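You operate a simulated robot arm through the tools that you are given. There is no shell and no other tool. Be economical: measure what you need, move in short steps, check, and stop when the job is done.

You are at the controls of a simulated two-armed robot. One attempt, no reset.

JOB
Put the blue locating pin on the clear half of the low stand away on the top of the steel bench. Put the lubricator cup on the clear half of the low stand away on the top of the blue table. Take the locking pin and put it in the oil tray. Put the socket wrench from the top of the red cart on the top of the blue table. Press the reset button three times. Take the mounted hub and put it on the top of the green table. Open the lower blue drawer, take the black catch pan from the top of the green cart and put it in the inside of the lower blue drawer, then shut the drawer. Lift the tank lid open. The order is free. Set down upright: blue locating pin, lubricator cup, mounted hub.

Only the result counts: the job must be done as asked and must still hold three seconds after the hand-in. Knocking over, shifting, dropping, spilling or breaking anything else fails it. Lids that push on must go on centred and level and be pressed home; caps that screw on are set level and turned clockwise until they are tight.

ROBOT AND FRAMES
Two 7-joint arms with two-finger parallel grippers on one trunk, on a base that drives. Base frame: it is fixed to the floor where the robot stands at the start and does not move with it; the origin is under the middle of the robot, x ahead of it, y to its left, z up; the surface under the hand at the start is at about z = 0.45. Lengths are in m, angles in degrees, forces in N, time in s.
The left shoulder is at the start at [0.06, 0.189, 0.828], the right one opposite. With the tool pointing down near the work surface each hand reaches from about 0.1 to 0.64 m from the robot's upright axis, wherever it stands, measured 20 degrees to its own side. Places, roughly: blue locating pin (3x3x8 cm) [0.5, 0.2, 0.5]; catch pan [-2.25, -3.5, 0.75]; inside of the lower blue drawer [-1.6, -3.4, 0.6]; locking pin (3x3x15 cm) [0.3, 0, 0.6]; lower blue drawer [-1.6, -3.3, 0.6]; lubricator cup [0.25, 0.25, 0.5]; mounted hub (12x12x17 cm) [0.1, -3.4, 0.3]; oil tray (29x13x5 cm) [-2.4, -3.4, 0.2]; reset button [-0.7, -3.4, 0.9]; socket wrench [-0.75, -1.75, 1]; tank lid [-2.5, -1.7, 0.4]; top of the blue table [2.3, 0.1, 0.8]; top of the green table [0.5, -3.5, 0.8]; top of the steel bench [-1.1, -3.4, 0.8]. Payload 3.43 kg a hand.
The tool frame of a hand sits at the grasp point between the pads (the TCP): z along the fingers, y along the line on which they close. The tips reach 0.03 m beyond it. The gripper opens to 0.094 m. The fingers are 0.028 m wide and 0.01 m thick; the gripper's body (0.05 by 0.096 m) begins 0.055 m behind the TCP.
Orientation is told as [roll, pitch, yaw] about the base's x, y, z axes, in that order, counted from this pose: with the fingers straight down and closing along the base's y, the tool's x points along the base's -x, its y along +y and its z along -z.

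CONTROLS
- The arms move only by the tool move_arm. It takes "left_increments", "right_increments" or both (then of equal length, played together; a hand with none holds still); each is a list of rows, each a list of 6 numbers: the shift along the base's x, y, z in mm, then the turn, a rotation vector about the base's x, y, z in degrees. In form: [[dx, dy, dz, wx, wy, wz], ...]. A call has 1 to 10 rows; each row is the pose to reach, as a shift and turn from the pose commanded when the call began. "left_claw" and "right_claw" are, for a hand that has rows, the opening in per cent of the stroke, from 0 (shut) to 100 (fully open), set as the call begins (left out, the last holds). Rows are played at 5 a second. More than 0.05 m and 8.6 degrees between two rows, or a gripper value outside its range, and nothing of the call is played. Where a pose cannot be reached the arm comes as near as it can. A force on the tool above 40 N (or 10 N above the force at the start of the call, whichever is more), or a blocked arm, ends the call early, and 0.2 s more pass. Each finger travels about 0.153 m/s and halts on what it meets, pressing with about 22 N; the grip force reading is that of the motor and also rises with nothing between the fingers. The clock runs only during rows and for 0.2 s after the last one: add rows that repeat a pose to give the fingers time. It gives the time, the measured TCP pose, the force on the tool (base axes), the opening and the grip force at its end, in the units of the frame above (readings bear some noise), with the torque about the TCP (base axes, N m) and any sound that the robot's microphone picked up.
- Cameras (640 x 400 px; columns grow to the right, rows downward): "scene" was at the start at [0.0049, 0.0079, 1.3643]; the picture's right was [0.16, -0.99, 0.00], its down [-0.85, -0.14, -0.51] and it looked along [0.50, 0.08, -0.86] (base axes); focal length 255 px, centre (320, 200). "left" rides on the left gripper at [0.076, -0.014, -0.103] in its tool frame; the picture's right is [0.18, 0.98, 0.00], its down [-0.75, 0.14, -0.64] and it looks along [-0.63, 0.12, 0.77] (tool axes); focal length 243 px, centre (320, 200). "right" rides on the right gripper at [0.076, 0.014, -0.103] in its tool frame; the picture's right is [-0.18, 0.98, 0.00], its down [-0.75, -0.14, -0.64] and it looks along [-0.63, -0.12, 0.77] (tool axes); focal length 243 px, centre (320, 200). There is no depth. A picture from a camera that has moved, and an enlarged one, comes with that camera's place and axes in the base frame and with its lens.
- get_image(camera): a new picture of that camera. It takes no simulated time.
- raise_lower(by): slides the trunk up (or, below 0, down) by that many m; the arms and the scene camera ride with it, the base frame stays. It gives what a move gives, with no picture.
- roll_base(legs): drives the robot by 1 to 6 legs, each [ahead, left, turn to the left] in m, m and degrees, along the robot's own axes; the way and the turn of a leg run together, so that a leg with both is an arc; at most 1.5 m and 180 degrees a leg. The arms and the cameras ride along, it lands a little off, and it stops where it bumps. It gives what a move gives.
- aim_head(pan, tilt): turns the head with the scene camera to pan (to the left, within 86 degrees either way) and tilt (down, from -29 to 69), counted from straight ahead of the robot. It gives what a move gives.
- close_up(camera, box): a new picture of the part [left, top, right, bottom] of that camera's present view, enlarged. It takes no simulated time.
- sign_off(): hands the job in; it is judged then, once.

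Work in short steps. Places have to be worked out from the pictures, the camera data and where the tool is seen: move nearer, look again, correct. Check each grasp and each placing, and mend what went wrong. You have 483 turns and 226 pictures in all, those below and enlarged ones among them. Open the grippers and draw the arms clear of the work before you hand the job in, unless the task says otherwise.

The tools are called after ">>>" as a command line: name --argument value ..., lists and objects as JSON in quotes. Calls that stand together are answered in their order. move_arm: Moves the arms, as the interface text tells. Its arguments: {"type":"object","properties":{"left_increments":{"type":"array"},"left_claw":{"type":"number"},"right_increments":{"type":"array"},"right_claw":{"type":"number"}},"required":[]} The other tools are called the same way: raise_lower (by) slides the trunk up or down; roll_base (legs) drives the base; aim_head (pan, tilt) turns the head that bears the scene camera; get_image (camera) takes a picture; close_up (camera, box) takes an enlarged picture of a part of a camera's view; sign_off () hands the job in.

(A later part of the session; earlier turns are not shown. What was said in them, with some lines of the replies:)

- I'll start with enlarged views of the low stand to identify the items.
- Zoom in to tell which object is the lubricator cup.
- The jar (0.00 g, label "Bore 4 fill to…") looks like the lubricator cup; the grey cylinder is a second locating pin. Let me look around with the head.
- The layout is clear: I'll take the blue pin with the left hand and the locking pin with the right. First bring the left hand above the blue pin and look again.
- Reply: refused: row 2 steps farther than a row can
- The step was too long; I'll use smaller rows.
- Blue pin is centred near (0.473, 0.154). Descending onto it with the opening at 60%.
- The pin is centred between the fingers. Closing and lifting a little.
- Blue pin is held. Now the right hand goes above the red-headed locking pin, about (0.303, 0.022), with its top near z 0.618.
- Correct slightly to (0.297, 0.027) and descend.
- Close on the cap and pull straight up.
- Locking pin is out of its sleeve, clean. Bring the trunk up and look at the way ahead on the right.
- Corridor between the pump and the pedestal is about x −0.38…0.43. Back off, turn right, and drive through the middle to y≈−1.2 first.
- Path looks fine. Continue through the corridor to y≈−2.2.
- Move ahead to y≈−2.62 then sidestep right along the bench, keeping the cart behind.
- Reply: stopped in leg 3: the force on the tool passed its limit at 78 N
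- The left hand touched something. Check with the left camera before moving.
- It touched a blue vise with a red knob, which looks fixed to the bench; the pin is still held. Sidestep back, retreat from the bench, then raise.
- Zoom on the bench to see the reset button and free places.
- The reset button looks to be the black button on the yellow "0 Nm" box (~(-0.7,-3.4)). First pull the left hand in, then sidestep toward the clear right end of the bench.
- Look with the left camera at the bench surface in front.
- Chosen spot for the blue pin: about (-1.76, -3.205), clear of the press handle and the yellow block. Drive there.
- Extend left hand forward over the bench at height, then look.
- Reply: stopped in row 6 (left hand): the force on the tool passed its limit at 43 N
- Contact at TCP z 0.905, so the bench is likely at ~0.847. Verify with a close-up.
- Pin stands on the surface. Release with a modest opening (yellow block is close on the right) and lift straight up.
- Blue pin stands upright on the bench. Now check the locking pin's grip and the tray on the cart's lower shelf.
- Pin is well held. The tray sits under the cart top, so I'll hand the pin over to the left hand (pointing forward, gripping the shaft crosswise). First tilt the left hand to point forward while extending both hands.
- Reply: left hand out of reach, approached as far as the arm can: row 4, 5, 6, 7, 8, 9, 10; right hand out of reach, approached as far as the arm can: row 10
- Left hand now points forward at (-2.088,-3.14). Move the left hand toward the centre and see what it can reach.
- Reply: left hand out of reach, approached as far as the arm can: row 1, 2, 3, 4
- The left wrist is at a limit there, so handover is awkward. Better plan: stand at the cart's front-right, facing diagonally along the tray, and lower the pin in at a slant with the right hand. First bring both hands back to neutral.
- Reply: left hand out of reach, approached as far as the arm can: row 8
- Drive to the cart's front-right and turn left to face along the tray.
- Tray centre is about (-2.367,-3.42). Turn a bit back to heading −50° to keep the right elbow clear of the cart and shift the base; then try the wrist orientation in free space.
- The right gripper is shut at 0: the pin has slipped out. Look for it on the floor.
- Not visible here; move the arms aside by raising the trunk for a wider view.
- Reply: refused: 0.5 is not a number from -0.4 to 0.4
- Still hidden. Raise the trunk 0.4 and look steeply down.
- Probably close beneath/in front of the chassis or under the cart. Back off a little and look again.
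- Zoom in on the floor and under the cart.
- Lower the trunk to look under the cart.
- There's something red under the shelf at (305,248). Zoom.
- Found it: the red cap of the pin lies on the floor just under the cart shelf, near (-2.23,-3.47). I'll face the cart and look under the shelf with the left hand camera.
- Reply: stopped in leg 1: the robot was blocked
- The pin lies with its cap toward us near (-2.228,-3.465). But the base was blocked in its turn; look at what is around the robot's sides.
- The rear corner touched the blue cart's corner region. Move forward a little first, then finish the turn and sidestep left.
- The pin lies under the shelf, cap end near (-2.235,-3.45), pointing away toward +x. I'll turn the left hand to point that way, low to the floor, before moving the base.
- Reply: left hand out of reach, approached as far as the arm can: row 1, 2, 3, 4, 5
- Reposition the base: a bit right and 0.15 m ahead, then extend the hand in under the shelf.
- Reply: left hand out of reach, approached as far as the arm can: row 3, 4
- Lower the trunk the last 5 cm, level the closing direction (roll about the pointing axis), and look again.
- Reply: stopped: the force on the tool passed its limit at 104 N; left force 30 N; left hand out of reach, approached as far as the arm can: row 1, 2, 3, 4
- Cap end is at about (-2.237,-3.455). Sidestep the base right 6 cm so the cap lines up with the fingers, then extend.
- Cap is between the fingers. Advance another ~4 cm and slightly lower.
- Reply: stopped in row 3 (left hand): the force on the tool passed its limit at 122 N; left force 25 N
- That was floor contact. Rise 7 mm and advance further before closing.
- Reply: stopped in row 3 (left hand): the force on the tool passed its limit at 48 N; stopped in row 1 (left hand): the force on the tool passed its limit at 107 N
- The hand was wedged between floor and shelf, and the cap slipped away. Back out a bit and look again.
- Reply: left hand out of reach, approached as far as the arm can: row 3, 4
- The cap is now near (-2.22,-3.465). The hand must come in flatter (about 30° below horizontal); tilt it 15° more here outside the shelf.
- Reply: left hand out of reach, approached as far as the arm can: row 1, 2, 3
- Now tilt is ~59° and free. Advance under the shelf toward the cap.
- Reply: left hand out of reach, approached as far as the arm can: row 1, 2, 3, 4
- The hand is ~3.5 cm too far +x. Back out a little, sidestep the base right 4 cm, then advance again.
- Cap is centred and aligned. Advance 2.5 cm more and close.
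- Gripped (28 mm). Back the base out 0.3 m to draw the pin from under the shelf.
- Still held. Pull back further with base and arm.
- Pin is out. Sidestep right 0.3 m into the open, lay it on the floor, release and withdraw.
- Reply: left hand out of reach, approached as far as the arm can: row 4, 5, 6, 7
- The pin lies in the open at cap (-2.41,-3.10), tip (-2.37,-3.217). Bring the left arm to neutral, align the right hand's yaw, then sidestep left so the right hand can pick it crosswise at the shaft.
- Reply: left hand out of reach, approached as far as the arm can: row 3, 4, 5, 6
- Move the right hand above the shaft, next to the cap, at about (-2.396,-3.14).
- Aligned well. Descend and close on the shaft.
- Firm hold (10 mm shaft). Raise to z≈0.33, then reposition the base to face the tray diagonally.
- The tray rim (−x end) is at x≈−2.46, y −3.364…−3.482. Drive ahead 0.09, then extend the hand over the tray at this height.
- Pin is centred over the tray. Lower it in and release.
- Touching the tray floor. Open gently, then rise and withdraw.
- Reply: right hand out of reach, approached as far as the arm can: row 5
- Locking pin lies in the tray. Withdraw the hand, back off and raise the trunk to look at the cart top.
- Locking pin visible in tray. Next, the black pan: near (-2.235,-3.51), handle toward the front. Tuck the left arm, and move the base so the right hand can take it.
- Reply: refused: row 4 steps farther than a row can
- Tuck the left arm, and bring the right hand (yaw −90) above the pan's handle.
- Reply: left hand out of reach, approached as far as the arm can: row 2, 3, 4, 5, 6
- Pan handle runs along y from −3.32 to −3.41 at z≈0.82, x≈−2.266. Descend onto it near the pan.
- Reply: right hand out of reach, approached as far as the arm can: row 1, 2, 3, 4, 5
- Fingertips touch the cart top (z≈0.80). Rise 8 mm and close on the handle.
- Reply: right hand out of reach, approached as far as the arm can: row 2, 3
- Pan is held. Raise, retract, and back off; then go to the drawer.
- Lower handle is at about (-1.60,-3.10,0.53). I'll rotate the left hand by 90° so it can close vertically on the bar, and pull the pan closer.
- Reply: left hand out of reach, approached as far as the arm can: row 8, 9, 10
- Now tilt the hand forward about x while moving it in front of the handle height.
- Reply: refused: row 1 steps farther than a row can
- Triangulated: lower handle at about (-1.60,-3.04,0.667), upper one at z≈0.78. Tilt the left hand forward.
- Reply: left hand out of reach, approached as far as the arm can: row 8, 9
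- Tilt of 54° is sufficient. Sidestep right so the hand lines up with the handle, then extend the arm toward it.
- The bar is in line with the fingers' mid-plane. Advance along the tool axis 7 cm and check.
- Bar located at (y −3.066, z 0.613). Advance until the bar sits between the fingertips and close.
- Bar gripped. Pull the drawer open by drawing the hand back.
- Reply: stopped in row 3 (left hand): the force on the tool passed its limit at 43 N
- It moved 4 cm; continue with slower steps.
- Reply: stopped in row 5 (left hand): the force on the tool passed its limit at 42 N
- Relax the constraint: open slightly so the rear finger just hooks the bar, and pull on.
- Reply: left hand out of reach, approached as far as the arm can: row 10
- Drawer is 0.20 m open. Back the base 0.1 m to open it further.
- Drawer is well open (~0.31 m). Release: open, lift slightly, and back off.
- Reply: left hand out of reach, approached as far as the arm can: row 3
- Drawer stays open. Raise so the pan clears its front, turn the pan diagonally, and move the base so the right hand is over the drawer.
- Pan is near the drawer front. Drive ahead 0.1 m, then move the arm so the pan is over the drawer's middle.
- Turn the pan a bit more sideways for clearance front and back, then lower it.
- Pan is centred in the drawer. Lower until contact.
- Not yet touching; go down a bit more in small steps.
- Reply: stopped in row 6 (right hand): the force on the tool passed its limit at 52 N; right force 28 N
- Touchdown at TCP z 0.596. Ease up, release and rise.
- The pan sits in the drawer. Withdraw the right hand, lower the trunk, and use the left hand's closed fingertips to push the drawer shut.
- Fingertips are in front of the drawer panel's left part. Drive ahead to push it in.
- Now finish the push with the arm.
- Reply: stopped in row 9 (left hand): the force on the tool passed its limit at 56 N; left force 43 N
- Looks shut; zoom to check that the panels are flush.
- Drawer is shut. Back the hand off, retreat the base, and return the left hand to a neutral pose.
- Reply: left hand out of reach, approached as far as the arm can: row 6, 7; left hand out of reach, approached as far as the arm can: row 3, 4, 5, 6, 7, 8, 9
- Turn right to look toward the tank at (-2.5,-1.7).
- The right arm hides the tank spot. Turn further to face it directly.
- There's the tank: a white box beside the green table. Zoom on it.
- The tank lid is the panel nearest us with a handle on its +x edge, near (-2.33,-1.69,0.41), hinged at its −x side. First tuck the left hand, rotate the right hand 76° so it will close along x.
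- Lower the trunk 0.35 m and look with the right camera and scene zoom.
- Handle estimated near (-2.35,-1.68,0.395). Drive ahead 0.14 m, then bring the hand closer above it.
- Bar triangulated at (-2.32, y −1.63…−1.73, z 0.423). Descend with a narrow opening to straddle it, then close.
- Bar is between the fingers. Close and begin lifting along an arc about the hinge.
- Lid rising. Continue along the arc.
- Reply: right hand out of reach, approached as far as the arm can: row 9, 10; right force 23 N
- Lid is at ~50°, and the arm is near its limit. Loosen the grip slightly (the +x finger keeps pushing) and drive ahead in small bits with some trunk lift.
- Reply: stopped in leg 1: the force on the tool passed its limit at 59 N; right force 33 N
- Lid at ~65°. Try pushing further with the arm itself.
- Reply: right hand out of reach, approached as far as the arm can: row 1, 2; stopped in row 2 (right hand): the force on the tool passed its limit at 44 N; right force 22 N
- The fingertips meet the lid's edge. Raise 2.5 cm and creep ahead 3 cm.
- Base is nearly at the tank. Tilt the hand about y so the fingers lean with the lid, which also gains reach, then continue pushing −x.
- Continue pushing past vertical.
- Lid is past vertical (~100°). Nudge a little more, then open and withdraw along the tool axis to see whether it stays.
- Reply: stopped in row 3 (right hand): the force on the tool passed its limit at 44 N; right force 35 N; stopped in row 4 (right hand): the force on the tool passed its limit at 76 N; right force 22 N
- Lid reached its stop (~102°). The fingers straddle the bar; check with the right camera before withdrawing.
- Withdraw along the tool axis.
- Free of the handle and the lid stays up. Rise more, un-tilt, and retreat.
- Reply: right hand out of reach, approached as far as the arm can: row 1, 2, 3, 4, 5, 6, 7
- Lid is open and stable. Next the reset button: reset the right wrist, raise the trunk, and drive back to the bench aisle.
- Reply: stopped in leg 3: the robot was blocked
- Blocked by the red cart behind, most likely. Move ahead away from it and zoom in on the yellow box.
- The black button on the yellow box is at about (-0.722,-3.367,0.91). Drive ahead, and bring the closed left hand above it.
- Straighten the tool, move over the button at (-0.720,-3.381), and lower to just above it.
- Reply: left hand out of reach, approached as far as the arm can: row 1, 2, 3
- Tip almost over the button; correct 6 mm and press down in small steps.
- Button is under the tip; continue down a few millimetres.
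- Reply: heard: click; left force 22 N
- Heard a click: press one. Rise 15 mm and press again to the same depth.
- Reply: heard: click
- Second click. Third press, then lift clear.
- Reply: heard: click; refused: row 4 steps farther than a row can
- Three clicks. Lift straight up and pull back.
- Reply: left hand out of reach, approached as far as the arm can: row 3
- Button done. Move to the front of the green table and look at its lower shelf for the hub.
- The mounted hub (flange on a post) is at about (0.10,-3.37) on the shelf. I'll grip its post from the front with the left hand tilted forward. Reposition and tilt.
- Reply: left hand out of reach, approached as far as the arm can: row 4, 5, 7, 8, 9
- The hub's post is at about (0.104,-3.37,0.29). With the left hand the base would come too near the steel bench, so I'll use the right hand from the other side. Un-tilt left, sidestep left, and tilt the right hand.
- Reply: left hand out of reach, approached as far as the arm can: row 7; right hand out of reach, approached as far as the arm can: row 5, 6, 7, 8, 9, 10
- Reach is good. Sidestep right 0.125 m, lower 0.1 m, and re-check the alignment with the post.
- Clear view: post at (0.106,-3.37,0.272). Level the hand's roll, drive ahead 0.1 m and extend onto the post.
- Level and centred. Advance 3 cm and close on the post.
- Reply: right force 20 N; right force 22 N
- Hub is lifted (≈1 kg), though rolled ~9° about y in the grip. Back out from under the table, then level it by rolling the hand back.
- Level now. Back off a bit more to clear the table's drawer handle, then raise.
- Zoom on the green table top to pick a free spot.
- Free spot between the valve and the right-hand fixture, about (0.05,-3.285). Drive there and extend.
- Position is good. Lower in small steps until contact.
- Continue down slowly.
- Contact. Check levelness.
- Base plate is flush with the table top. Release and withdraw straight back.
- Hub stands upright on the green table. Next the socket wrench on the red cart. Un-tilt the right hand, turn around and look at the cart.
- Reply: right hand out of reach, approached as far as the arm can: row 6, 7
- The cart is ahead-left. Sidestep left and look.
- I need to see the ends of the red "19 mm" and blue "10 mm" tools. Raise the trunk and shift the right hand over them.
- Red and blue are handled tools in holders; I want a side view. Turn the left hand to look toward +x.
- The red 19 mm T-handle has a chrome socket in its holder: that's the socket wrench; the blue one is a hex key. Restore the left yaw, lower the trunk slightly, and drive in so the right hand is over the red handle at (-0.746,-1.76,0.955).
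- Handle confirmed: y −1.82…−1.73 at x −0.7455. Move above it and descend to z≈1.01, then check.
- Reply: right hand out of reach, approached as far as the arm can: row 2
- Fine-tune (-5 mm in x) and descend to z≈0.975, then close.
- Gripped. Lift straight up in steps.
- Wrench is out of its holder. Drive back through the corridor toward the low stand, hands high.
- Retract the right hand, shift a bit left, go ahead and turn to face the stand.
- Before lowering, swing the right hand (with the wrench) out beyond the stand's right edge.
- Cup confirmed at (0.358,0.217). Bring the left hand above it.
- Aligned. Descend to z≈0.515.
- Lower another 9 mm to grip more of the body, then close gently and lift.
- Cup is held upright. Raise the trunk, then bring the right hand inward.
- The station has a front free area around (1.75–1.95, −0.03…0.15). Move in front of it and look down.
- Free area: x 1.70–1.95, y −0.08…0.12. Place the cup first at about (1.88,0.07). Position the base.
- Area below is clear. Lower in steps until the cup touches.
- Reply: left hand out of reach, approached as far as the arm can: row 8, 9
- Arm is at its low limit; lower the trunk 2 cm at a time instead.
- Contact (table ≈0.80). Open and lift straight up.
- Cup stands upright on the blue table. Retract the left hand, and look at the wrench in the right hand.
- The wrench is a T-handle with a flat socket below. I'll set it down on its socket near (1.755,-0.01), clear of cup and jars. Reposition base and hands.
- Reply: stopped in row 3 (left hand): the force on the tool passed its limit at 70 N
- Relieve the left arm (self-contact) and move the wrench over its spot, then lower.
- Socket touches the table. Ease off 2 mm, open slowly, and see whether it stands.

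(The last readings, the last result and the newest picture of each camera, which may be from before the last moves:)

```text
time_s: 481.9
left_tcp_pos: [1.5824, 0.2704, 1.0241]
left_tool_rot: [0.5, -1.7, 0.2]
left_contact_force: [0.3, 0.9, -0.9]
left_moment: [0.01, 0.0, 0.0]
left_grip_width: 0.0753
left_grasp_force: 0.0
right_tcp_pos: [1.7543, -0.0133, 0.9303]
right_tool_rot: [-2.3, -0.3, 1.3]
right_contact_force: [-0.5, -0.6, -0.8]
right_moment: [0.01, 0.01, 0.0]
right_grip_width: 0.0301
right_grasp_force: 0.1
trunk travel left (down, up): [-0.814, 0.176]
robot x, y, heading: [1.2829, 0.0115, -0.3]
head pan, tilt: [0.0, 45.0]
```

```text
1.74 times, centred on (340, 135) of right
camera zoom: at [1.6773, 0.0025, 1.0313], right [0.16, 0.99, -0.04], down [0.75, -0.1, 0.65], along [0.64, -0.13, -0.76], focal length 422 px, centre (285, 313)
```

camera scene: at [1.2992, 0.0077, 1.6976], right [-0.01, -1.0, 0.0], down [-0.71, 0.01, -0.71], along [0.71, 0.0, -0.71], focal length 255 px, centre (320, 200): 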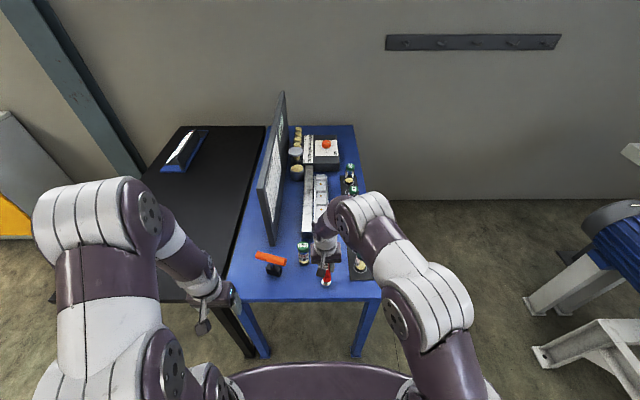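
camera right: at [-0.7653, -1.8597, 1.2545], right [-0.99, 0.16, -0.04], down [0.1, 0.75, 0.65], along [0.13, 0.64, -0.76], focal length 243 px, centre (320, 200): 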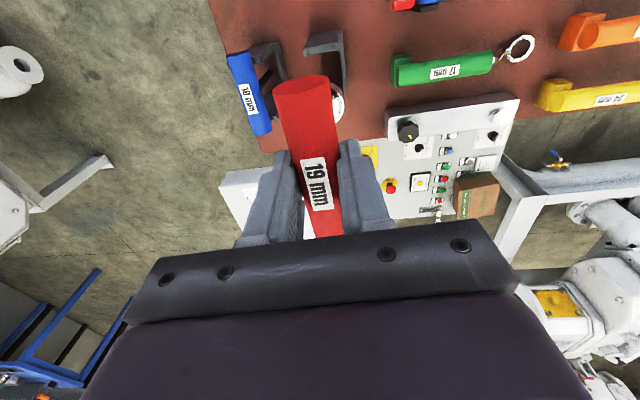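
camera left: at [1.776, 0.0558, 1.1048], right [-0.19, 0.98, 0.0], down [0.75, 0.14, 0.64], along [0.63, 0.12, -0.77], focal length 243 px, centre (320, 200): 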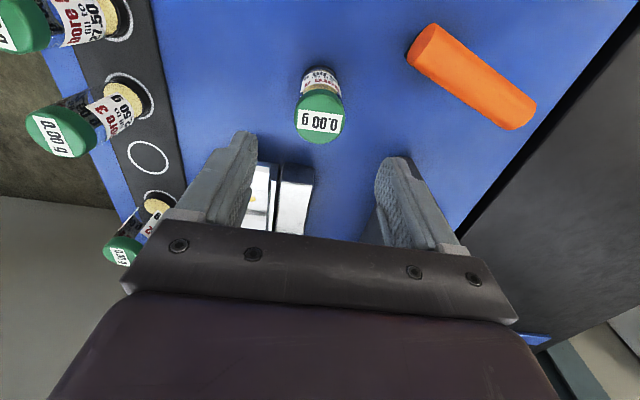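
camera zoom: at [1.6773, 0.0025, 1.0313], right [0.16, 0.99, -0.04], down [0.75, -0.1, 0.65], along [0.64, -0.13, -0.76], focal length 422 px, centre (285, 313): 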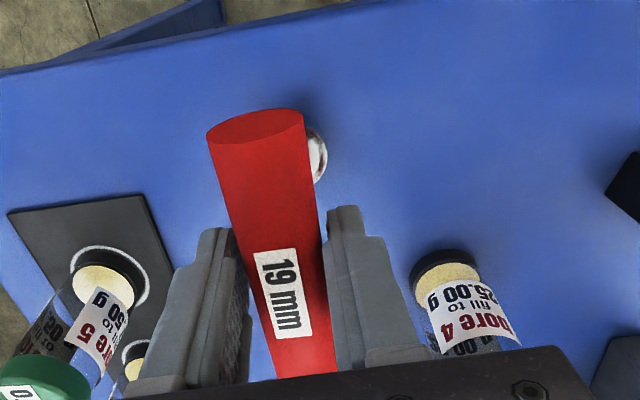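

The tool leans a bit, so I'll lay it down deliberately: regrip, shift a little (+y), and tip it toward −y before releasing.

>>> move_arm --right_increments '[[0, 0, 0, 0, 0, 0], [0, 0, 0, 0, 0, 0], [0, 0, 8, 0, 0, 0], [-5, 25, 10, 0, 0, 0], [-9, 50, 10, 0, 0, 0]]' --right_claw 0

>>> move_arm --right_increments '[[0, -18, -1, 8, 0, 0], [0, -36, -5, 16, 0, 0], [0, -53, -11, 24, 0, 0], [0, -69, -20, 32, 0, 0], [0, -84, -30, 40, 0, 0], [0, -97, -43, 48, 0, 0], [0, -107, -55, 55, 0, 0]]'

>>> get_image --camera "scene"

```text
time_s: 483.1
left_tcp_pos: [1.5821, 0.2722, 1.0236]
left_tool_rot: [0.5, -1.7, 0.2]
left_contact_force: [1.0, -0.2, -0.4]
left_moment: [-0.03, 0.0, 0.03]
left_grip_width: 0.0752
left_grasp_force: 0.1
right_tcp_pos: [1.7461, 0.0365, 0.941]
right_tool_rot: [-2.5, -0.3, 1.3]
right_contact_force: [0.1, -0.3, -2.8]
right_moment: [-0.01, -0.01, 0.01]
right_grip_width: 0.0255
right_grasp_force: 22.1
trunk travel left (down, up): [-0.814, 0.176]
robot x, y, heading: [1.2799, 0.0119, -0.6]
head pan, tilt: [0.0, 45.0]
```

```text
time_s: 484.7
left_tcp_pos: [1.5822, 0.2702, 1.0248]
left_tool_rot: [0.6, -1.7, 0.2]
left_contact_force: [-0.8, 0.7, -0.5]
left_moment: [-0.01, 0.01, 0.01]
left_grip_width: 0.0753
left_grasp_force: 0.1
right_tcp_pos: [1.7522, -0.068, 0.8908]
right_tool_rot: [50.4, -1.2, 0.7]
right_contact_force: [-3.2, -4.1, 4.5]
right_moment: [0.16, 0.31, 0.34]
right_grip_width: 0.0255
right_grasp_force: 22.5
right hand out of reach, approached as far as the arm can: row 7
trunk travel left (down, up): [-0.814, 0.176]
robot x, y, heading: [1.2823, 0.0107, -0.4]
head pan, tilt: [0.0, 45.0]
```

```text
30 pictures are left
camera scene: at [1.3033, 0.0073, 1.6973], right [-0.01, -1.0, 0.0], down [-0.71, 0.01, -0.71], along [0.71, 0.0, -0.71], focal length 255 px, centre (320, 200)
```

scene: 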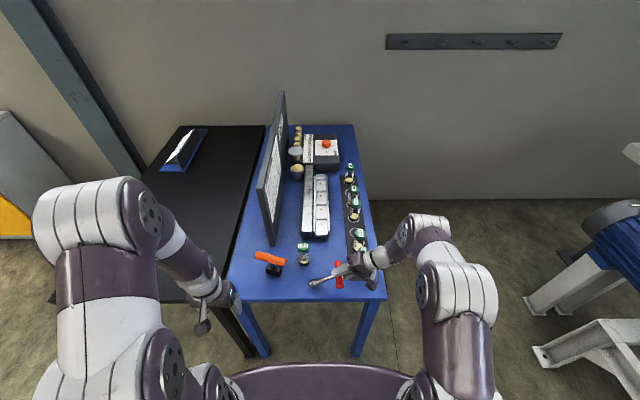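

>>> close_up --camera "scene" --box '[280, 210, 420, 310]'

```text
4.00 times, centred on (350, 260) of scene
camera zoom: at [1.3033, 0.0073, 1.6973], right [-0.01, -1.0, 0.0], down [-0.71, 0.01, -0.71], along [0.71, 0.0, -0.71], focal length 1021 px, centre (200, -40)
```

zoom: 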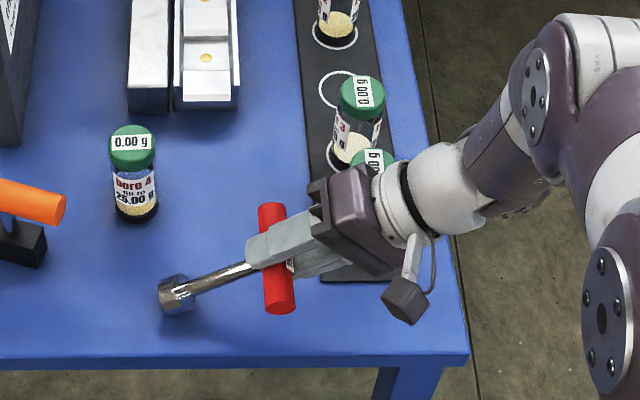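

The wrench leans at ~50° with its socket on the table. Open and slide the hand back out along its axis.

>>> move_arm --right_increments '[[-2, -4, -10, 0, 0, 0], [-2, -6, -15, 0, 0, 0]]'

>>> move_arm --right_increments '[[0, 0, 0, 0, 0, 0], [0, 0, 0, 0, 0, 0], [-3, -12, 8, 0, 0, 0], [-5, -28, 20, 0, 0, 0], [-6, -45, 36, 0, 0, 0], [-6, -60, 60, 0, 0, 0], [-6, -70, 95, 0, 0, 0]]' --right_claw 45

>>> close_up --camera "scene" --box '[260, 200, 420, 310]'

```text
time_s: 485.3
left_tcp_pos: [1.584, 0.2705, 1.0243]
left_tool_rot: [0.5, -1.6, 0.2]
left_contact_force: [0.0, 0.3, -0.6]
left_moment: [0.0, 0.01, 0.0]
left_grip_width: 0.0752
left_grasp_force: 0.0
right_tcp_pos: [1.7483, -0.0739, 0.8748]
right_tool_rot: [52.6, -0.9, 0.6]
right_contact_force: [-1.0, 0.1, -3.3]
right_moment: [-0.03, -0.02, -0.04]
right_grip_width: 0.0256
right_grasp_force: 21.9
right hand out of reach, approached as far as the arm can: row 1
trunk travel left (down, up): [-0.814, 0.176]
robot x, y, heading: [1.2823, 0.0105, -0.6]
head pan, tilt: [0.0, 45.0]
```

```text
time_s: 486.9
left_tcp_pos: [1.5812, 0.2719, 1.0241]
left_tool_rot: [0.4, -1.7, 0.2]
left_contact_force: [-0.4, 0.0, -0.2]
left_moment: [0.0, 0.02, 0.0]
left_grip_width: 0.0751
left_grasp_force: 0.1
right_tcp_pos: [1.7085, -0.1259, 0.9769]
right_tool_rot: [51.5, -1.7, 0.3]
right_contact_force: [-0.4, 0.3, 0.5]
right_moment: [-0.04, -0.05, 0.0]
right_grip_width: 0.0424
right_grasp_force: 0.1
right hand out of reach, approached as far as the arm can: row 3, 4, 5, 6, 7
trunk travel left (down, up): [-0.814, 0.176]
robot x, y, heading: [1.2848, 0.0086, -0.6]
head pan, tilt: [0.0, 45.0]
```

```text
3.64 times, centred on (340, 255) of scene
camera zoom: at [1.301, 0.0092, 1.6971], right [-0.01, -1.0, 0.0], down [-0.71, 0.0, -0.71], along [0.71, -0.01, -0.71], focal length 928 px, centre (247, 0)
```

zoom: 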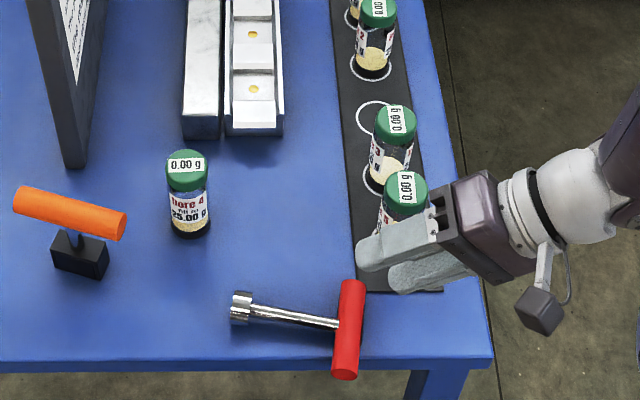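

The wrench lies flat on the table, the cup and jars stand. Withdraw the right hand up and back, un-rolling it.

>>> move_arm --right_increments '[[-10, -10, 20, 0, 0, 0], [-25, -20, 45, 0, 0, 0], [-55, -30, 60, -8, 0, 0], [-90, -40, 70, -16, 0, 0], [-125, -50, 80, -24, 0, 0], [-150, -60, 90, -32, 0, 0], [-170, -60, 100, -40, 0, 0], [-180, -60, 100, -48, 0, 0]]'

>>> roll_base --legs '[[-0.35, 0, 0]]'

>>> get_image --camera "scene"

```text
time_s: 488.7
left_tcp_pos: [1.5826, 0.271, 1.024]
left_tool_rot: [0.5, -1.7, 0.2]
left_contact_force: [0.1, 0.3, -0.4]
left_moment: [0.01, -0.02, 0.03]
left_grip_width: 0.0749
left_grasp_force: 0.1
right_tcp_pos: [1.5308, -0.1889, 1.0765]
right_tool_rot: [4.6, -0.5, 1.5]
right_contact_force: [0.1, 0.4, -0.7]
right_moment: [-0.01, 0.01, 0.02]
right_grip_width: 0.0421
right_grasp_force: 0.0
right hand out of reach, approached as far as the arm can: row 1, 2
trunk travel left (down, up): [-0.814, 0.176]
robot x, y, heading: [1.2847, 0.0072, -0.5]
head pan, tilt: [0.0, 45.0]
```

```text
time_s: 490.9
left_tcp_pos: [1.2354, 0.2728, 1.0229]
left_tool_rot: [0.5, -1.7, 0.3]
left_contact_force: [0.1, 0.0, -0.7]
left_moment: [0.01, -0.01, 0.0]
left_grip_width: 0.0752
left_grasp_force: 0.1
right_tcp_pos: [1.185, -0.1857, 1.0762]
right_tool_rot: [4.7, -0.4, 1.5]
right_contact_force: [0.4, 0.9, -0.5]
right_moment: [0.0, -0.01, -0.01]
right_grip_width: 0.0425
right_grasp_force: 0.1
trunk travel left (down, up): [-0.814, 0.176]
robot x, y, heading: [0.9374, 0.0141, -0.4]
head pan, tilt: [0.0, 45.0]
```

```text
27 pictures are left
camera scene: at [0.9565, 0.0104, 1.6971], right [0.0, -1.0, 0.0], down [-0.71, 0.0, -0.71], along [0.71, 0.0, -0.71], focal length 255 px, centre (320, 200)
```

scene: 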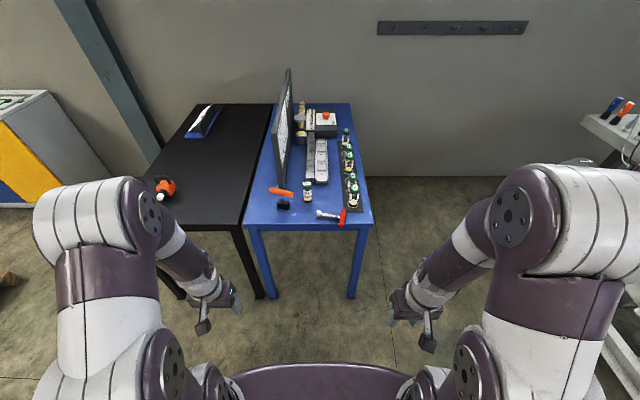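

All good on the blue table. I backed rather close to the low stand, so move ahead a little and turn to check that nothing there was disturbed.

>>> roll_base --legs '[[0.12, 0, 0], [0, 0, 100]]'

>>> aim_head --pan 70 --tilt 45

>>> get_image --camera "scene"

```text
time_s: 496.5
left_tcp_pos: [0.7429, 0.2514, 1.0232]
left_tool_rot: [0.6, -1.7, 102.0]
left_contact_force: [0.1, -0.4, -0.5]
left_moment: [0.0, 0.03, 0.0]
left_grip_width: 0.0752
left_grasp_force: 0.0
right_tcp_pos: [1.2023, 0.297, 1.0749]
right_tool_rot: [4.7, -0.4, 103.1]
right_contact_force: [-0.3, 0.5, 0.0]
right_moment: [0.01, -0.01, -0.02]
right_grip_width: 0.0421
right_grasp_force: 0.1
trunk travel left (down, up): [-0.814, 0.176]
robot x, y, heading: [1.0611, 0.0124, 101.3]
head pan, tilt: [0.0, 45.0]
```

```text
time_s: 497.9
left_tcp_pos: [0.7427, 0.2529, 1.0233]
left_tool_rot: [0.6, -1.6, 102.1]
left_contact_force: [-0.1, 0.5, -0.2]
left_moment: [0.01, 0.02, 0.03]
left_grip_width: 0.0753
left_grasp_force: 0.0
right_tcp_pos: [1.2014, 0.2959, 1.076]
right_tool_rot: [4.7, -0.4, 103.2]
right_contact_force: [-0.3, -0.8, 0.3]
right_moment: [-0.03, -0.02, -0.03]
right_grip_width: 0.0422
right_grasp_force: 0.1
trunk travel left (down, up): [-0.814, 0.176]
robot x, y, heading: [1.0554, 0.0089, 101.2]
head pan, tilt: [70.0, 45.0]
```

```text
26 pictures are left
camera scene: at [0.9879, -0.0367, 1.6972], right [0.15, 0.99, 0.0], down [0.7, -0.11, -0.71], along [-0.7, 0.11, -0.71], focal length 255 px, centre (320, 200)
```

scene: 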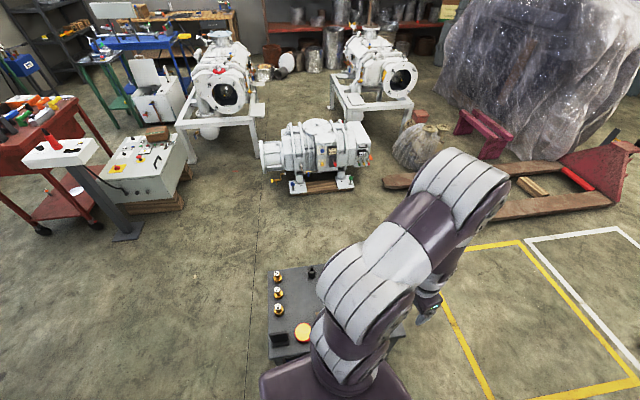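

The stand's items are upright, and the tank lid is still open in the background. Open both grippers fully before handing in.

>>> move_arm --left_increments '[[0, 0, 10, 0, 0, 0], [0, 0, 20, 0, 0, 0]]' --right_increments '[[0, 0, 10, 0, 0, 0], [0, 0, 20, 0, 0, 0]]' --left_claw 100 --right_claw 100

```text
time_s: 498.5
left_tcp_pos: [0.7433, 0.2525, 1.0432]
left_tool_rot: [0.5, -1.7, 102.1]
left_contact_force: [-0.5, 0.3, 0.6]
left_moment: [-0.02, 0.02, 0.0]
left_grip_width: 0.0939
left_grasp_force: 0.1
right_tcp_pos: [1.2025, 0.2954, 1.0965]
right_tool_rot: [4.7, -0.4, 103.2]
right_contact_force: [-0.2, -0.5, 0.5]
right_moment: [-0.04, -0.03, 0.02]
right_grip_width: 0.0938
right_grasp_force: 0.1
trunk travel left (down, up): [-0.814, 0.176]
robot x, y, heading: [1.0581, 0.0093, 101.3]
head pan, tilt: [70.0, 45.0]
```

Everything is placed, and the hands are open and clear. Handing in.

>>> sign_off

```text
The job is handed in.
```

I did all eight parts of the job and handed it in, but the robot bumped things along the way and dropped the locking pin once.

**Final state, as last seen in the pictures:**
- **Blue locating pin:** upright on the steel bench.
- **Lubricator cup:** upright on the blue table. I took the jar labelled "Bore 4" to be the cup.
- **Locking pin:** lying in the oil tray.
- **Socket wrench:** lying on the blue table, with the handle end about 2 cm over the front edge. I took the red 19 mm T-handle to be the socket wrench.
- **Reset button:** pressed three times, with a click each time. I took the black button on the yellow "0 Nm" box, the one at the given position, to be it.
- **Mounted hub:** upright on the green table, close to the front edge.
- **Black catch pan:** inside the lower blue drawer, which is shut.
- **Tank lid:** open past vertical and staying up.

**What went wrong on the way:**
- **Dropped pin:** the locking pin slipped out of the gripper and rolled under the green cart. While fetching it, the hand pressed hard against the floor and the cart's shelf, so the cart may have shifted slightly.
- **Bumps:** the left hand hit the bench vise, and the base was blocked twice, probably by the blue cart and the red cart. I saw nothing knocked over or visibly moved.
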